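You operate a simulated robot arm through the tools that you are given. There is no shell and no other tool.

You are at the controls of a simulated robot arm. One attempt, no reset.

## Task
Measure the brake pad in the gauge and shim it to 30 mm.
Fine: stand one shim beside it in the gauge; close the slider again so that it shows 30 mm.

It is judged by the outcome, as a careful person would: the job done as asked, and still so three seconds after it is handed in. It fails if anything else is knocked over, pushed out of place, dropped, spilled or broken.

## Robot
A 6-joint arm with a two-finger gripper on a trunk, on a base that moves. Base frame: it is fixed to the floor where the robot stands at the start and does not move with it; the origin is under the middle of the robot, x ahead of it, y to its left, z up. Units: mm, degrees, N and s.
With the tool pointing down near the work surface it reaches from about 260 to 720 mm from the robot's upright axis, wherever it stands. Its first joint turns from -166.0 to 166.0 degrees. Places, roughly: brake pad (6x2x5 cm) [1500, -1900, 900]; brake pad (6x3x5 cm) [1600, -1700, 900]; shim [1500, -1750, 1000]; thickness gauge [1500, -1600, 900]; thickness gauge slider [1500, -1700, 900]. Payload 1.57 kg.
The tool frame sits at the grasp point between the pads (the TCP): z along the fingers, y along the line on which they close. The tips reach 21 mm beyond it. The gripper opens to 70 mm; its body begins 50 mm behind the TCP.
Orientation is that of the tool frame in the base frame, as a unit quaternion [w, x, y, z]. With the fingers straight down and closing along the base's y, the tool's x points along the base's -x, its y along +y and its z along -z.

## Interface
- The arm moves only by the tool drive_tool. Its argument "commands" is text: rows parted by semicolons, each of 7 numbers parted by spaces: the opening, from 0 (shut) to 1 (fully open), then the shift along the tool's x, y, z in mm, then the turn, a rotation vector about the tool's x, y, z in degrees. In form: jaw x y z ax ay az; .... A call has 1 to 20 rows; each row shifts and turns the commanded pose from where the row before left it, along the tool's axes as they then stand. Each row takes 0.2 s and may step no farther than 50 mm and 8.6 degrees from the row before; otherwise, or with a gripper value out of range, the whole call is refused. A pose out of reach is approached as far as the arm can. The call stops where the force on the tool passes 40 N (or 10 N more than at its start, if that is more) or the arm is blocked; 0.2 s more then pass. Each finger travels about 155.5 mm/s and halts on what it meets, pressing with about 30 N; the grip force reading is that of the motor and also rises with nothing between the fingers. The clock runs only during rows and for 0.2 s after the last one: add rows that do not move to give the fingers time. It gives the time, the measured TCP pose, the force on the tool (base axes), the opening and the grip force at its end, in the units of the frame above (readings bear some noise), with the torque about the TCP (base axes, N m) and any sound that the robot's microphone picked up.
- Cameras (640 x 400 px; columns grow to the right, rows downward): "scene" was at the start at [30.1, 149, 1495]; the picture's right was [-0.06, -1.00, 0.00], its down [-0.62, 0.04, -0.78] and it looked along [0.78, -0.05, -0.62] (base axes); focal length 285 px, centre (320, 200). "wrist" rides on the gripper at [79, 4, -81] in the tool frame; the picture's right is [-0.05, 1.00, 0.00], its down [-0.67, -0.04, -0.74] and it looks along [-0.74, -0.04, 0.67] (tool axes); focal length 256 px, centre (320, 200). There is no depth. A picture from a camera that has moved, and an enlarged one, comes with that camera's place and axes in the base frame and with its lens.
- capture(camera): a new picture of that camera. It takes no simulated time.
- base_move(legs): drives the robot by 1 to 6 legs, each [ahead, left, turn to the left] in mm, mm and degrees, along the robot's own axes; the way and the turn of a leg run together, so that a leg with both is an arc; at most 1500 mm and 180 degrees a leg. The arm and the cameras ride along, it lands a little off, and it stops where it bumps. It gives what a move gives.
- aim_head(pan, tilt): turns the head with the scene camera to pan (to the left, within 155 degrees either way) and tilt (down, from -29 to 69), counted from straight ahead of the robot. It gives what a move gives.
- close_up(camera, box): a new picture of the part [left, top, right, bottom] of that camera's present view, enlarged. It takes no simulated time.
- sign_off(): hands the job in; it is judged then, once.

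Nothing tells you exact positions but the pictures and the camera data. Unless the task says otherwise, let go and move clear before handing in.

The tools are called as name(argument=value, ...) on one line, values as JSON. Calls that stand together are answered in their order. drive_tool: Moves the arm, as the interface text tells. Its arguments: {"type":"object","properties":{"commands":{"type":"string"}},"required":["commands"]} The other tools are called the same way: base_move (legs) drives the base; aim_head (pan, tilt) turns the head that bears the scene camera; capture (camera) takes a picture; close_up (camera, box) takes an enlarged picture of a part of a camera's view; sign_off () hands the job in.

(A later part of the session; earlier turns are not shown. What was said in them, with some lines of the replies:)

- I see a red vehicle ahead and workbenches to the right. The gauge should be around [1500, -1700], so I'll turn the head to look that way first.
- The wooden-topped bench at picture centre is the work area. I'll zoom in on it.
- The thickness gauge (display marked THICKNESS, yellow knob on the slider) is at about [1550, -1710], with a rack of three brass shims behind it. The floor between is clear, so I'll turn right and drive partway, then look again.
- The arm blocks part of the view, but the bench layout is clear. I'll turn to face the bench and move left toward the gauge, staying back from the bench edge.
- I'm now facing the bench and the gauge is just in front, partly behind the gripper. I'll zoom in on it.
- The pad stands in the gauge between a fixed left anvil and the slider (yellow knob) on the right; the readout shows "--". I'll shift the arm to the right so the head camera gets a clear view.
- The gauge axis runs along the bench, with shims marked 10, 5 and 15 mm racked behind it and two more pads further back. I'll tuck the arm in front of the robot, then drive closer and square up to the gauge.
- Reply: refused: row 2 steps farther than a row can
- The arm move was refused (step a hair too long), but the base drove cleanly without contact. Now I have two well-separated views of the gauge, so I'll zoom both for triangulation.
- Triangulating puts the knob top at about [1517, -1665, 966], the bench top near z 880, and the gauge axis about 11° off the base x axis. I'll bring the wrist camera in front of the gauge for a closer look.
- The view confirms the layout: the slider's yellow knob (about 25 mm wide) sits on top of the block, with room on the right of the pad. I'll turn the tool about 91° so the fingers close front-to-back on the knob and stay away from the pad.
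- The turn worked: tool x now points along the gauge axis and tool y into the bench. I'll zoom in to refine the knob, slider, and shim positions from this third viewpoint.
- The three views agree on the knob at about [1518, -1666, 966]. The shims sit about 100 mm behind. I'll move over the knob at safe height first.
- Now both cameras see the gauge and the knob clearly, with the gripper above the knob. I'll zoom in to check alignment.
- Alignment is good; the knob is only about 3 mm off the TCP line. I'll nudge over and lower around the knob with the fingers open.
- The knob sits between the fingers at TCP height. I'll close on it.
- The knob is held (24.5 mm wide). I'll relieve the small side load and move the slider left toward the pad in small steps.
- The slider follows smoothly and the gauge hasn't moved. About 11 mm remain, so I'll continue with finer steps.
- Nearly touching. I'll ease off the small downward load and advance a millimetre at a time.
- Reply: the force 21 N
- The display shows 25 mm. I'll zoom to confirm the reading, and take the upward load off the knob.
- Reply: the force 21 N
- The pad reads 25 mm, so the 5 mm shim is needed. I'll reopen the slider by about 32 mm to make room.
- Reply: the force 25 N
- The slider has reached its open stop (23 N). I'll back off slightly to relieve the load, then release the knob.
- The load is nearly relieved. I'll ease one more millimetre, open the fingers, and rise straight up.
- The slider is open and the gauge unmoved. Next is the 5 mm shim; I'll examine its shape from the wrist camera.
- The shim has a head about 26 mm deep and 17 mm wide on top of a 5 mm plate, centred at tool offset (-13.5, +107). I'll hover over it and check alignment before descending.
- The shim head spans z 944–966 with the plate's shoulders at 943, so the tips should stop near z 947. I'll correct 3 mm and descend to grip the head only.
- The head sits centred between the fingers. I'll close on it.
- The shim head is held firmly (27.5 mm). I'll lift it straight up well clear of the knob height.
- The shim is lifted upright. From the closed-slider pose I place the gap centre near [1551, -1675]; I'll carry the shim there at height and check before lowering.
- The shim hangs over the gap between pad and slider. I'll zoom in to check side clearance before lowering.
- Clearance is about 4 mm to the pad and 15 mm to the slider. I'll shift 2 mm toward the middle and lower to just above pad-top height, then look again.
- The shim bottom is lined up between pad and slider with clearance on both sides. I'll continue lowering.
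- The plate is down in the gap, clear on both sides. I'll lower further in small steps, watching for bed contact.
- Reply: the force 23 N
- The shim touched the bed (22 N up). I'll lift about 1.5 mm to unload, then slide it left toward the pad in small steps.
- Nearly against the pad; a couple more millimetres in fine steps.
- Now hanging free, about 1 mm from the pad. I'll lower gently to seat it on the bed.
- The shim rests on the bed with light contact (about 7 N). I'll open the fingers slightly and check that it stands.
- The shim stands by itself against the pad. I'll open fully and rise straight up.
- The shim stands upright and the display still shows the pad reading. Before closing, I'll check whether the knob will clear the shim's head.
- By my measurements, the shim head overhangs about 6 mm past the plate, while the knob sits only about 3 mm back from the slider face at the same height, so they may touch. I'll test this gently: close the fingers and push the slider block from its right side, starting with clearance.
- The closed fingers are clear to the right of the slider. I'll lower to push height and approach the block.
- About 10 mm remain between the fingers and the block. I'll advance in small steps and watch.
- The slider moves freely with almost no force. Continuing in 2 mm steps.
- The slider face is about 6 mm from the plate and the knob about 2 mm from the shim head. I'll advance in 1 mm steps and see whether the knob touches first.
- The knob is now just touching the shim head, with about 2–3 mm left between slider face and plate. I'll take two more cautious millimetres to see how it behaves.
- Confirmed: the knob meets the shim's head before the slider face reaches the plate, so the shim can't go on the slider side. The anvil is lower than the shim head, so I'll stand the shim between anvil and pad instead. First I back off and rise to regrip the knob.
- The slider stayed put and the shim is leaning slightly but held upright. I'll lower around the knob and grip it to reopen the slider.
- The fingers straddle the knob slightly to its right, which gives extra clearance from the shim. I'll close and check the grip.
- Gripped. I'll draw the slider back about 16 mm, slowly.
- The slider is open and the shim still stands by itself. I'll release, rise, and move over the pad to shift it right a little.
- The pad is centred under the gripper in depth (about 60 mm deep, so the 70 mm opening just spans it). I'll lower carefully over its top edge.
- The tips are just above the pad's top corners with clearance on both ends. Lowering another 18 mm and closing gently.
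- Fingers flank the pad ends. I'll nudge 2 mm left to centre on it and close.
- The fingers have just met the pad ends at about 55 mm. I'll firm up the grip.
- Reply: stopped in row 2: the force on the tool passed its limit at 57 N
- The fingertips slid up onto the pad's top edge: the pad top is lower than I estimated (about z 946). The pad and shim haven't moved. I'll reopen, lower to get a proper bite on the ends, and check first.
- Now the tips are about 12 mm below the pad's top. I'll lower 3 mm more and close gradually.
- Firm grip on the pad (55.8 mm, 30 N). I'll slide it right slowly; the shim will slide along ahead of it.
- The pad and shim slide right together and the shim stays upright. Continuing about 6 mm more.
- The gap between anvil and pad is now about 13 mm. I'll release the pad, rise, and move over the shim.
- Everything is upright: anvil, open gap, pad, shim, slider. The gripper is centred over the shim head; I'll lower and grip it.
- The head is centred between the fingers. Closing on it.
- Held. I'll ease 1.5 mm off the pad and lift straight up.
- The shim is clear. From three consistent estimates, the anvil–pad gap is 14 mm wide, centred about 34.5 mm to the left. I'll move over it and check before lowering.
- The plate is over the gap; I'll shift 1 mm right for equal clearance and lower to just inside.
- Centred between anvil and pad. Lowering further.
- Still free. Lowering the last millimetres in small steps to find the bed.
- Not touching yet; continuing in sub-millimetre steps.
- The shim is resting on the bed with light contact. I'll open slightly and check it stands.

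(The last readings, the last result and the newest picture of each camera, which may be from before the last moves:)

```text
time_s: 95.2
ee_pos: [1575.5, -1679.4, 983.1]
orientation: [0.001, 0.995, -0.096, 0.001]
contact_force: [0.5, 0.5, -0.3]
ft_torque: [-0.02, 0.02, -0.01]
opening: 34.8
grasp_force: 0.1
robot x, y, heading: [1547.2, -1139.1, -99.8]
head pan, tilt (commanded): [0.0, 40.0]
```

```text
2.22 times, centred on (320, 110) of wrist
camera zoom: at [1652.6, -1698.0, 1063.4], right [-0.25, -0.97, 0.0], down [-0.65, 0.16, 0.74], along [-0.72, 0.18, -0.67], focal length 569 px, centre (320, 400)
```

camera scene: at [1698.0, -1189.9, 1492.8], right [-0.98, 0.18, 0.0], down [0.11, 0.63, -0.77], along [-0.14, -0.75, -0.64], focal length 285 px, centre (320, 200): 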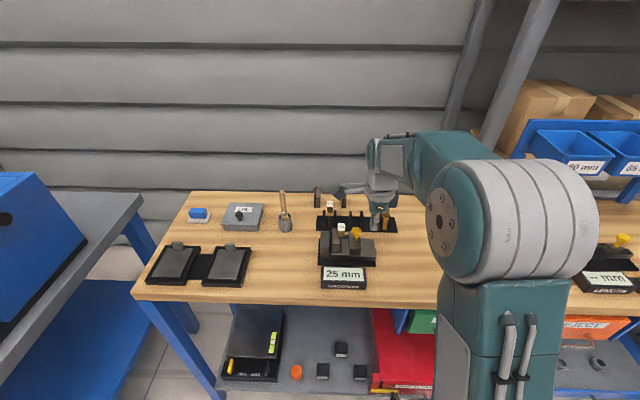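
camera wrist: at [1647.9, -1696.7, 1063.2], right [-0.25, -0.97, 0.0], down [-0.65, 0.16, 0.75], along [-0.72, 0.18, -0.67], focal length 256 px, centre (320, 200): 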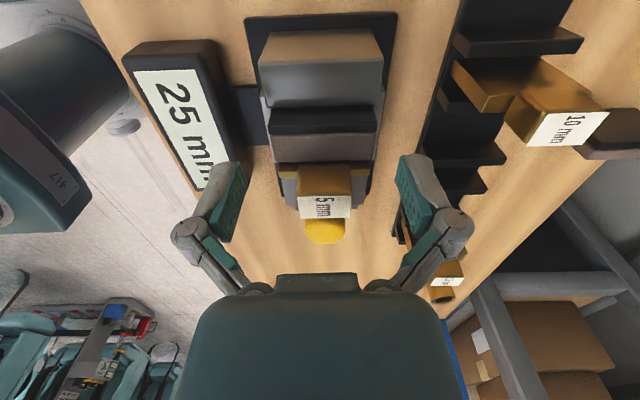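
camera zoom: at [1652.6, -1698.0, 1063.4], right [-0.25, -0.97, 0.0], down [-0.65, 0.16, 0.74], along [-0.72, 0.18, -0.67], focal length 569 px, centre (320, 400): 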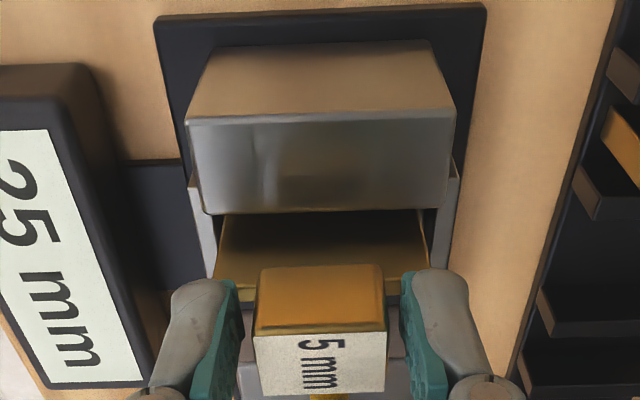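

It stands freely between anvil and pad. I'll open fully, rise straight up, and inspect.

drive_tool(commands="0.7 0 0 0 0 0 0; 0.9 0 0 0 0 0 0; 0.9 0 0 0 0 0 0; 0.9 0 0 -10 0 0 0; 0.9 0 0 -25 0 0 0; 0.9 0 0 -30 0 0 0; 0.9 0 0 0 0 0 0")

close_up(camera="scene", box=[315, 195, 385, 265])

close_up(camera="wrist", box=[220, 20, 420, 200])

```text
time_s: 96.8
ee_pos: [1575.7, -1678.1, 1046.0]
orientation: [0.001, 0.995, -0.098, 0.0]
contact_force: [-0.1, 0.5, 0.0]
ft_torque: [0.02, 0.03, 0.0]
opening: 63.1
grasp_force: 0.1
robot x, y, heading: [1550.5, -1133.2, -100.4]
head pan, tilt (commanded): [0.0, 40.0]
```

```text
5.71 times, centred on (350, 230) of scene
camera zoom: at [1698.4, -1190.3, 1492.8], right [-0.98, 0.18, 0.0], down [0.11, 0.63, -0.77], along [-0.14, -0.75, -0.64], focal length 1630 px, centre (149, 29)
```

zoom: 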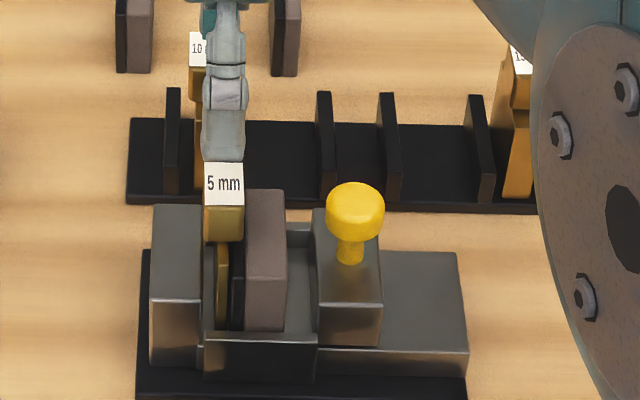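

```text
2.22 times, centred on (320, 110) of wrist
camera zoom: at [1653.3, -1698.1, 1128.2], right [-0.25, -0.97, 0.0], down [-0.65, 0.16, 0.74], along [-0.72, 0.18, -0.67], focal length 569 px, centre (320, 400)
```

zoom: 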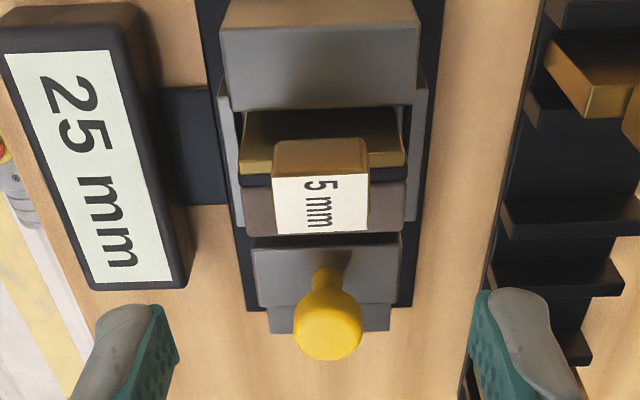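

The shim stands beside the pad. Now I'll go round to the right of the slider with closed fingers, as before, to push it shut.

drive_tool(commands="0.7 -20 0 -5 0 0 0; 0.4 -21 0 0 0 0 0; 0.1 -21 0 0 0 0 0; 0 -21 0 0 0 0 0; 0 -21 0 0 0 0 0; 0 0 0 0 0 0 0; 0 0 0 25 0 0 0; 0 0 0 25 0 0 0; 0 0 0 0 0 0 0")

close_up(camera="scene", box=[315, 195, 385, 265])

```text
time_s: 98.8
ee_pos: [1475.6, -1659.3, 999.6]
orientation: [0.0, 0.995, -0.097, 0.0]
contact_force: [-0.1, 0.0, 0.8]
ft_torque: [0.01, 0.0, 0.0]
opening: 0.0
grasp_force: 28.4
robot x, y, heading: [1548.1, -1133.1, -100.0]
head pan, tilt (commanded): [0.0, 40.0]
```

```text
5.71 times, centred on (350, 230) of scene
camera zoom: at [1697.9, -1190.2, 1492.8], right [-0.98, 0.18, 0.0], down [0.11, 0.63, -0.77], along [-0.14, -0.75, -0.64], focal length 1630 px, centre (149, 29)
```

zoom: 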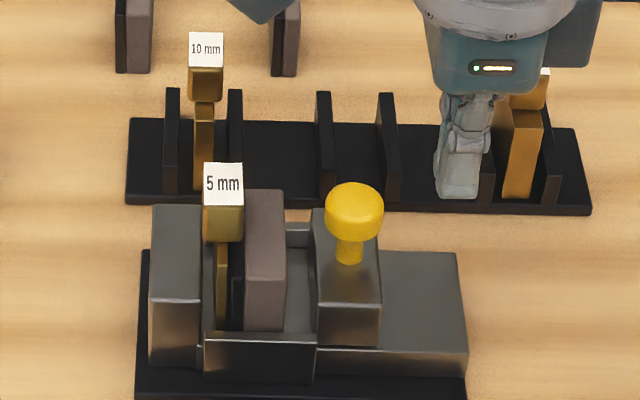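

Clear on the right. I'll lower and push the slider toward the pad, first to just before contact.

drive_tool(commands="0 0 0 18 0 0 0; 0 0 0 18 0 0 0; 0 0 0 16 0 0 0; 0 5 0 0 0 0 0; 0 5 0 0 0 0 0; 0 4 0 0 0 0 0; 0 3 0 0 0 0 0; 0 3 0 0 0 0 0; 0 3 0 0 0 0 0; 0 3 0 0 0 0 0; 0 0 0 0 0 0 0")

close_up(camera="scene", box=[315, 195, 385, 265])

```text
time_s: 101.2
ee_pos: [1500.0, -1664.3, 949.5]
orientation: [0.001, 0.995, -0.097, 0.0]
contact_force: [-1.6, 0.4, -0.6]
ft_torque: [0.04, 0.0, 0.0]
opening: 0.0
grasp_force: 29.2
robot x, y, heading: [1546.9, -1136.6, -100.3]
head pan, tilt (commanded): [0.0, 40.0]
```

```text
5.71 times, centred on (350, 230) of scene
camera zoom: at [1697.7, -1190.3, 1492.8], right [-0.98, 0.18, 0.0], down [0.11, 0.63, -0.77], along [-0.14, -0.75, -0.64], focal length 1630 px, centre (149, 29)
```

zoom: 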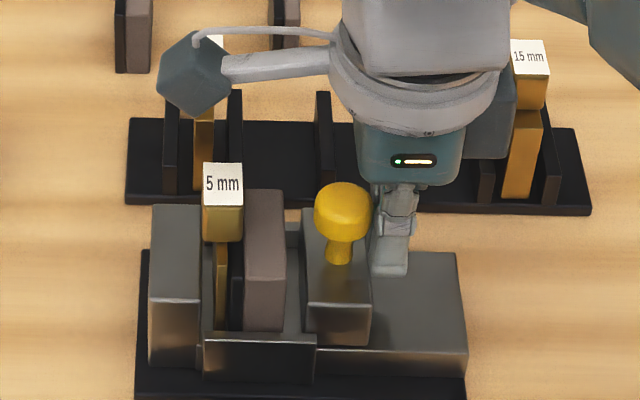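

The slider moves well; about 8 mm remain to the pad. Continuing in small steps.

drive_tool(commands="0 2 0 0 0 0 0; 0 2 0 0 0 0 0; 0 2 0 0 0 0 0; 0 1.5 0 0 0 0 0; 0 0 0 0 0 0 0")

close_up(camera="scene", box=[315, 195, 385, 265])

```text
time_s: 102.4
ee_pos: [1506.2, -1664.9, 950.2]
orientation: [0.001, 0.995, -0.097, 0.0]
contact_force: [-0.4, 0.8, -0.8]
ft_torque: [0.02, 0.0, -0.01]
opening: 0.1
grasp_force: 28.8
robot x, y, heading: [1546.1, -1139.0, -100.3]
head pan, tilt (commanded): [0.0, 40.0]
```

```text
5.71 times, centred on (350, 230) of scene
camera zoom: at [1697.8, -1190.3, 1492.8], right [-0.98, 0.18, 0.0], down [0.11, 0.63, -0.77], along [-0.14, -0.75, -0.64], focal length 1630 px, centre (149, 29)
```

zoom: 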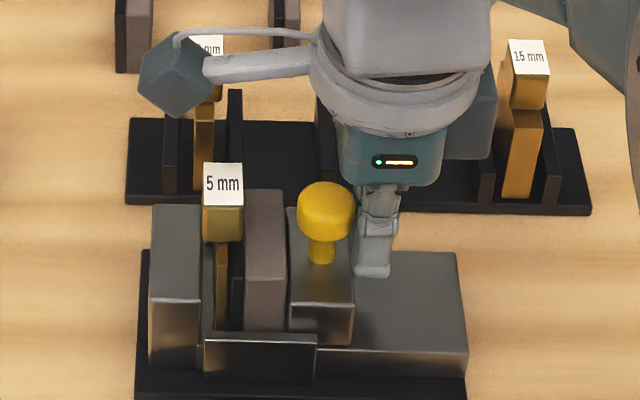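

The slider is about to meet the pad. I'll push on slowly, checking the pad and shim stay upright.

drive_tool(commands="0 1 0 0 0 0 0; 0 1 0 0 0 0 0; 0 1 0 0 0 0 0; 0 1 0 0 0 0 0; 0 0 0 0 0 0 0")

close_up(camera="scene", box=[315, 195, 385, 265])

```text
time_s: 103.6
ee_pos: [1509.1, -1666.3, 950.0]
orientation: [0.001, 0.995, -0.098, 0.0]
contact_force: [-2.2, 0.6, 0.4]
ft_torque: [0.0, 0.08, -0.04]
opening: 0.0
grasp_force: 28.7
robot x, y, heading: [1547.9, -1131.3, -100.1]
head pan, tilt (commanded): [0.0, 40.0]
```

```text
5.71 times, centred on (350, 230) of scene
camera zoom: at [1697.5, -1190.3, 1492.9], right [-0.98, 0.18, 0.0], down [0.11, 0.63, -0.77], along [-0.14, -0.75, -0.64], focal length 1630 px, centre (149, 29)
```

zoom: 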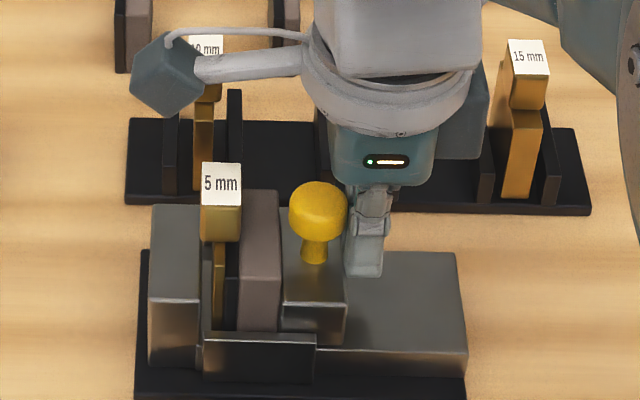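

Pad and shim slide together and stay upright. Continuing.

drive_tool(commands="0 1 0 0 0 0 0; 0 1 0 0 0 0 0; 0 1 0 0 0 0 0; 0 0 0 0 0 0 0")

close_up(camera="scene", box=[310, 200, 385, 295])

```text
time_s: 104.6
ee_pos: [1513.4, -1666.2, 950.3]
orientation: [0.001, 0.995, -0.098, 0.0]
contact_force: [-3.2, 2.3, -0.4]
ft_torque: [0.01, 0.04, -0.04]
opening: 0.2
grasp_force: 28.7
robot x, y, heading: [1545.8, -1132.2, -100.1]
head pan, tilt (commanded): [0.0, 40.0]
```

```text
4.21 times, centred on (348, 248) of scene
camera zoom: at [1697.5, -1190.1, 1492.9], right [-0.98, 0.18, 0.0], down [0.11, 0.63, -0.77], along [-0.14, -0.75, -0.64], focal length 1201 px, centre (204, 0)
```

zoom: 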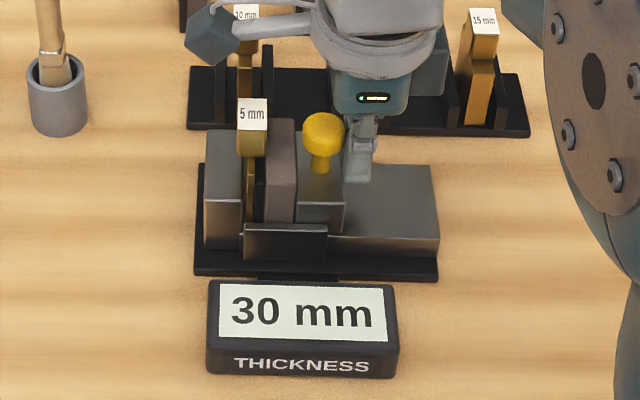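

The display shows 30 mm. I'll zoom in to check that everything is closed up before backing away.

close_up(camera="scene", box=[320, 200, 370, 265])

close_up(camera="wrist", box=[220, 0, 420, 200])

```text
6.15 times, centred on (345, 232) of scene
camera zoom: at [1697.5, -1190.1, 1492.9], right [-0.98, 0.18, 0.0], down [0.11, 0.63, -0.77], along [-0.14, -0.75, -0.64], focal length 1755 px, centre (166, 0)
```

zoom: 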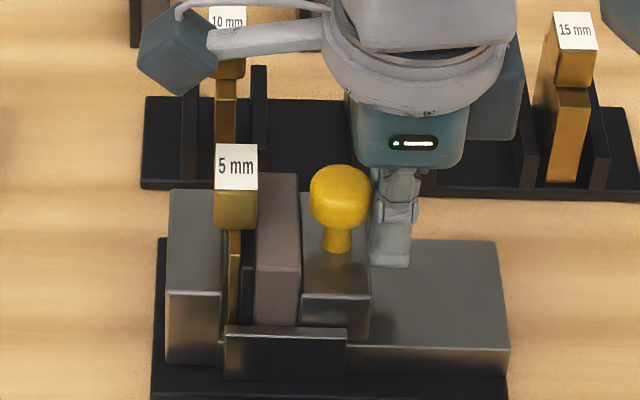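

```text
2.00 times, centred on (320, 100) of wrist
camera zoom: at [1589.9, -1686.2, 1031.4], right [-0.25, -0.97, 0.0], down [-0.65, 0.16, 0.74], along [-0.72, 0.18, -0.67], focal length 512 px, centre (320, 400)
```

zoom: 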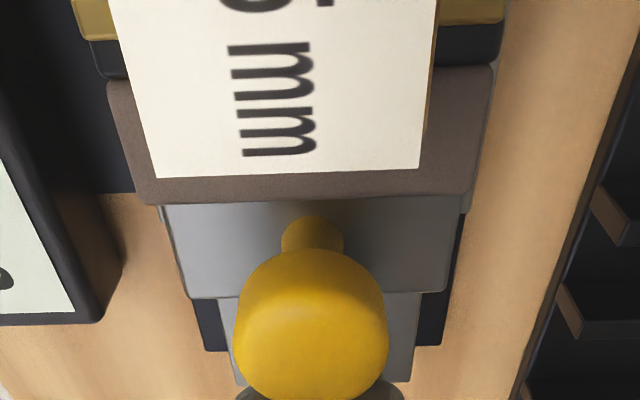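

All snug. I'll press half a millimetre more to make sure it's fully home, then withdraw the fingers to the right and up.

drive_tool(commands="0 0.6 0 0 0 0 0; 0 0 0 0 0 0 0")

close_up(camera="scene", box=[310, 200, 385, 295])

```text
time_s: 105.2
ee_pos: [1514.6, -1667.0, 950.3]
orientation: [0.001, 0.995, -0.098, 0.0]
contact_force: [-1.4, -0.4, 1.7]
ft_torque: [0.02, 0.03, -0.04]
opening: 0.0
grasp_force: 28.5
robot x, y, heading: [1546.0, -1139.4, -100.3]
head pan, tilt (commanded): [0.0, 40.0]
```

```text
4.21 times, centred on (348, 248) of scene
camera zoom: at [1697.5, -1190.2, 1492.9], right [-0.98, 0.18, 0.0], down [0.11, 0.63, -0.77], along [-0.14, -0.75, -0.64], focal length 1201 px, centre (204, 0)
```

zoom: 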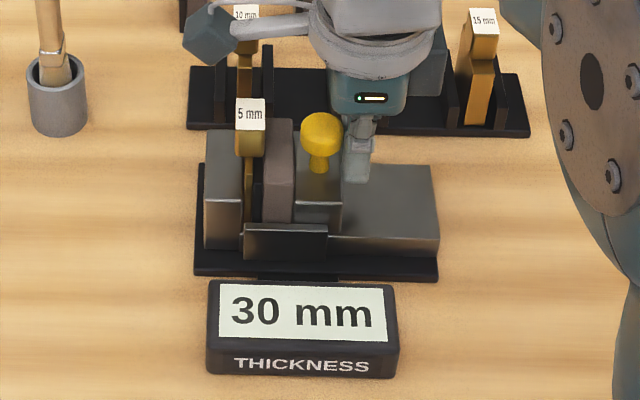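

Force is still low and things shifted slightly, so it isn't fully home. Pushing a little more.

drive_tool(commands="0 0.6 0 0 0 0 0; 0 0 0 0 0 0 0")

close_up(camera="scene", box=[320, 200, 370, 265])

```text
time_s: 105.8
ee_pos: [1515.0, -1667.3, 950.3]
orientation: [0.0, 0.995, -0.097, 0.001]
contact_force: [-3.6, -0.7, 1.6]
ft_torque: [-0.01, 0.01, -0.07]
opening: 0.4
grasp_force: 28.3
robot x, y, heading: [1545.3, -1138.7, -100.0]
head pan, tilt (commanded): [0.0, 40.0]
```

```text
6.15 times, centred on (345, 232) of scene
camera zoom: at [1697.3, -1190.2, 1492.9], right [-0.98, 0.18, 0.0], down [0.11, 0.63, -0.77], along [-0.14, -0.75, -0.64], focal length 1755 px, centre (166, 0)
```

zoom: 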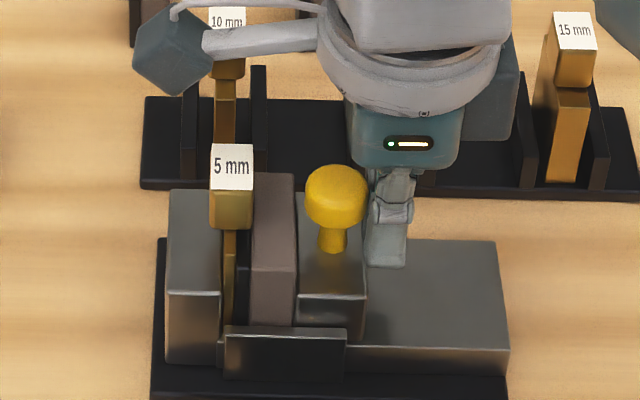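

It's still creeping left at low force. I'll keep pushing in small steps until the force rises clearly.

drive_tool(commands="0 0.7 0 0 0 0 0; 0 0 0 0 0 0 0")

close_up(camera="scene", box=[320, 200, 370, 265])

close_up(camera="scene", box=[310, 240, 375, 295])

```text
time_s: 106.4
ee_pos: [1513.8, -1667.6, 950.2]
orientation: [0.001, 0.995, -0.098, 0.0]
contact_force: [-5.7, 1.0, 0.7]
ft_torque: [0.0, 0.09, -0.07]
opening: 0.0
grasp_force: 28.7
robot x, y, heading: [1547.7, -1134.1, -100.3]
head pan, tilt (commanded): [0.0, 40.0]
```

```text
6.15 times, centred on (345, 232) of scene
camera zoom: at [1696.8, -1190.0, 1492.9], right [-0.98, 0.18, 0.0], down [0.11, 0.63, -0.77], along [-0.14, -0.75, -0.64], focal length 1755 px, centre (166, 0)
```

zoom: 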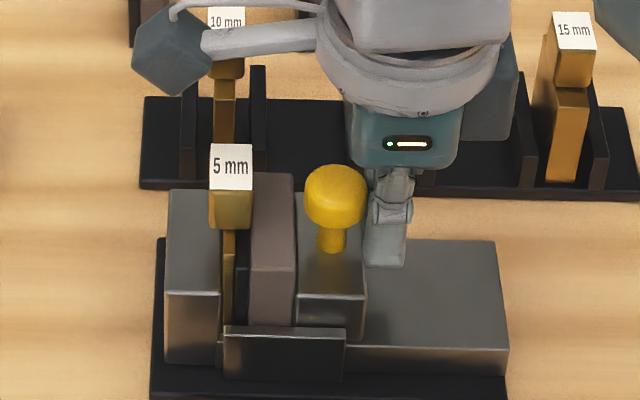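

```text
7.27 times, centred on (342, 268) of scene
camera zoom: at [1696.8, -1190.0, 1492.9], right [-0.98, 0.18, 0.0], down [0.11, 0.63, -0.77], along [-0.14, -0.75, -0.64], focal length 2074 px, centre (156, -291)
```

zoom: 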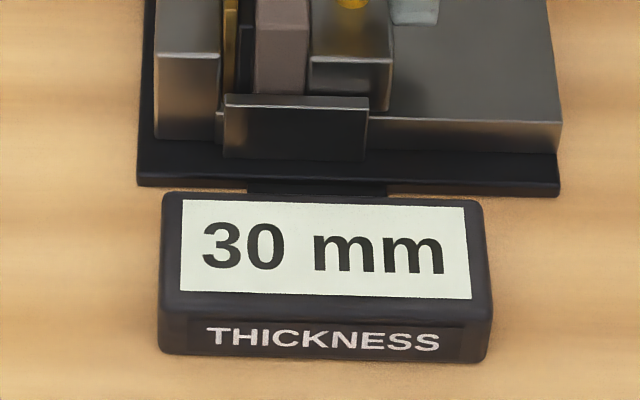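

Force is now building and nothing moves further: it's home, reading 30 mm. One more light press, then I'll back off to the right and rise.

drive_tool(commands="0 1.2 0 0 0 0 0; 0 0 0 0 0 0 0")

close_up(camera="scene", box=[320, 200, 370, 265])

```text
time_s: 107.0
ee_pos: [1514.7, -1667.4, 949.1]
orientation: [0.001, 0.995, -0.097, 0.001]
contact_force: [-12.0, 1.4, -1.1]
ft_torque: [0.01, 0.22, -0.13]
opening: 0.0
grasp_force: 28.9
robot x, y, heading: [1546.3, -1131.9, -100.3]
head pan, tilt (commanded): [0.0, 40.0]
```

```text
6.15 times, centred on (345, 232) of scene
camera zoom: at [1695.3, -1190.0, 1493.1], right [-0.98, 0.18, 0.0], down [0.11, 0.63, -0.77], along [-0.14, -0.75, -0.64], focal length 1755 px, centre (166, 0)
```

zoom: 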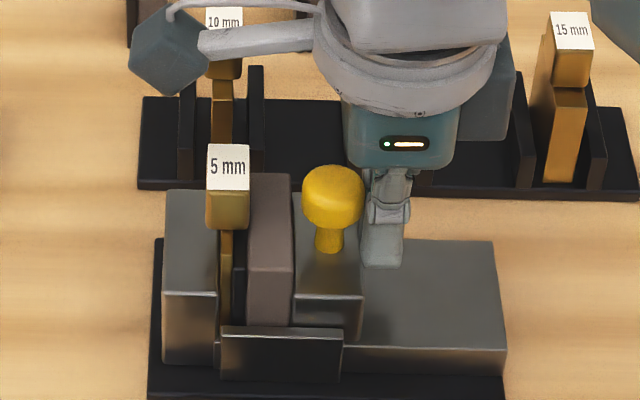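

Firmly closed at 12 N with the TCP exactly where 30 mm predicts. Backing off right and rising.

drive_tool(commands="0 -2 0 0 0 0 0; 0 -4 0 0 0 0 0; 0 -6 0 0 0 0 0; 0 -6 0 0 0 0 0; 0 0 0 -25 0 0 0; 0 0 0 -40 0 0 0; 0 0 0 -40 0 0 0; 0 -30 -30 -20 0 0 0; 0 -30 -30 -20 0 0 0; 0 0 0 0 0 0 0")

capture(camera="scene")

close_up(camera="scene", box=[310, 190, 390, 295])

close_up(camera="scene", box=[320, 200, 370, 265])

```text
time_s: 109.2
ee_pos: [1450.7, -1593.1, 1096.0]
orientation: [0.001, 0.995, -0.096, 0.0]
contact_force: [-0.8, -0.2, -0.3]
ft_torque: [-0.01, 0.0, -0.03]
opening: 0.2
grasp_force: 28.5
robot x, y, heading: [1546.6, -1134.0, -99.9]
head pan, tilt (commanded): [0.0, 40.0]
```

```text
taken
camera scene: at [1697.8, -1189.7, 1492.9], right [-0.98, 0.18, 0.0], down [0.11, 0.63, -0.77], along [-0.14, -0.75, -0.64], focal length 285 px, centre (320, 200)
```

scene: 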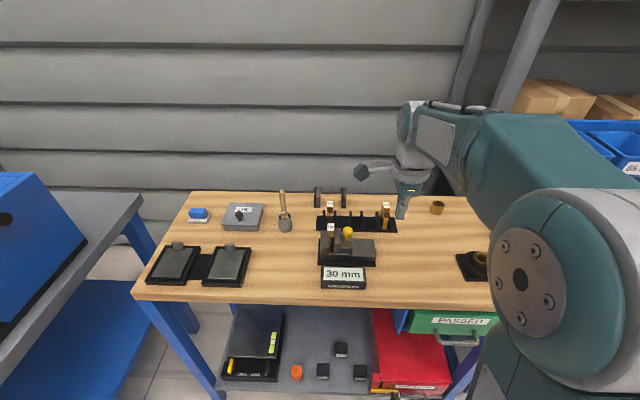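

```text
3.81 times, centred on (350, 242) of scene
camera zoom: at [1697.8, -1189.7, 1492.9], right [-0.98, 0.18, 0.0], down [0.11, 0.63, -0.77], along [-0.14, -0.75, -0.64], focal length 1086 px, centre (206, 38)
```

zoom: 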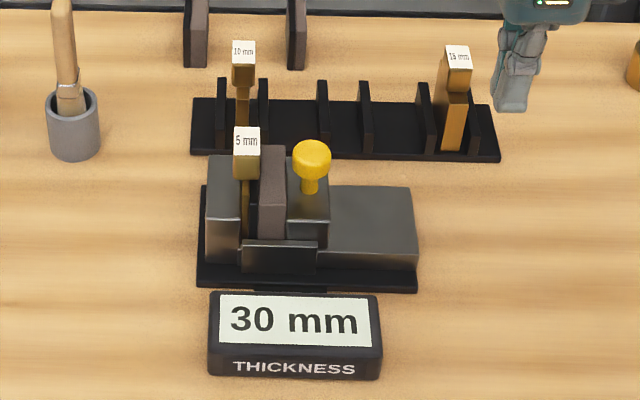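

```text
6.15 times, centred on (345, 232) of scene
camera zoom: at [1697.8, -1189.7, 1492.9], right [-0.98, 0.18, 0.0], down [0.11, 0.63, -0.77], along [-0.14, -0.75, -0.64], focal length 1755 px, centre (166, 0)
```

zoom: 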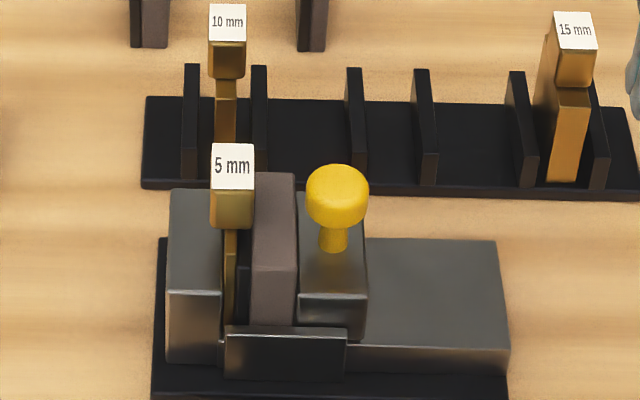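

The arm is clear, the 5 mm shim stands beside the pad, and the slider is shut at 30 mm. I'll wait a few seconds to confirm it stays so.

drive_tool(commands="0.3 0 -20 -20 0 0 0; 0.3 0 -20 0 0 0 0; 0.3 0 0 0 0 0 0; 0.3 0 0 0 0 0 0; 0.3 0 0 0 0 0 0; 0.3 0 0 0 0 0 0; 0.3 0 0 0 0 0 0; 0.3 0 0 0 0 0 0; 0.3 0 0 0 0 0 0; 0.3 0 0 0 0 0 0; 0.3 0 0 0 0 0 0; 0.3 0 0 0 0 0 0; 0.3 0 0 0 0 0 0; 0.3 0 0 0 0 0 0")

close_up(camera="scene", box=[310, 190, 390, 295])

```text
time_s: 112.2
ee_pos: [1460.4, -1552.9, 1113.3]
orientation: [0.001, 0.995, -0.098, -0.001]
contact_force: [0.0, -0.9, 0.3]
ft_torque: [0.0, 0.02, -0.04]
opening: 20.9
grasp_force: 0.0
robot x, y, heading: [1546.0, -1140.5, -100.3]
head pan, tilt (commanded): [0.0, 40.0]
```

```text
3.81 times, centred on (350, 242) of scene
camera zoom: at [1697.9, -1189.6, 1492.9], right [-0.98, 0.18, 0.0], down [0.11, 0.63, -0.77], along [-0.14, -0.75, -0.64], focal length 1086 px, centre (206, 38)
```

zoom: 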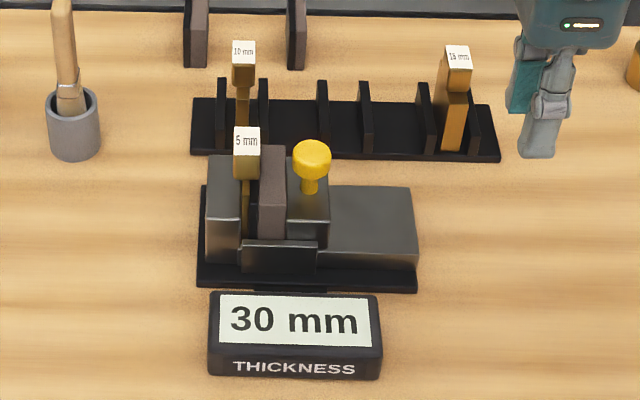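

Everything is stable. The pad measured 25 mm, the 5 mm shim stands beside it, and the slider is closed with the display at 30 mm. The other shims and pads are in their places, so I'm handing in.

sign_off()

```text
The job is handed in.
```

The brake pad measured 25 mm. I stood the 5 mm shim beside it in the gauge and closed the slider, and the display shows 30 mm. It still read 30 mm about three seconds after I moved the arm clear, just before handing in.

- **Shim position:** the shim is between the fixed anvil and the pad, not between the pad and the slider. On the slider side, the slider's knob met the shim's head before the slider face reached the plate. I slid the pad about 12 mm to the right to make room on the other side.
- **One slip:** on the first try at gripping the pad, the fingertips rode up onto its top edge and the arm stopped at 57 N. The camera showed no movement of the pad or shim, and the second grip held.

The 10 mm and 15 mm shims and the other pads are where they were.
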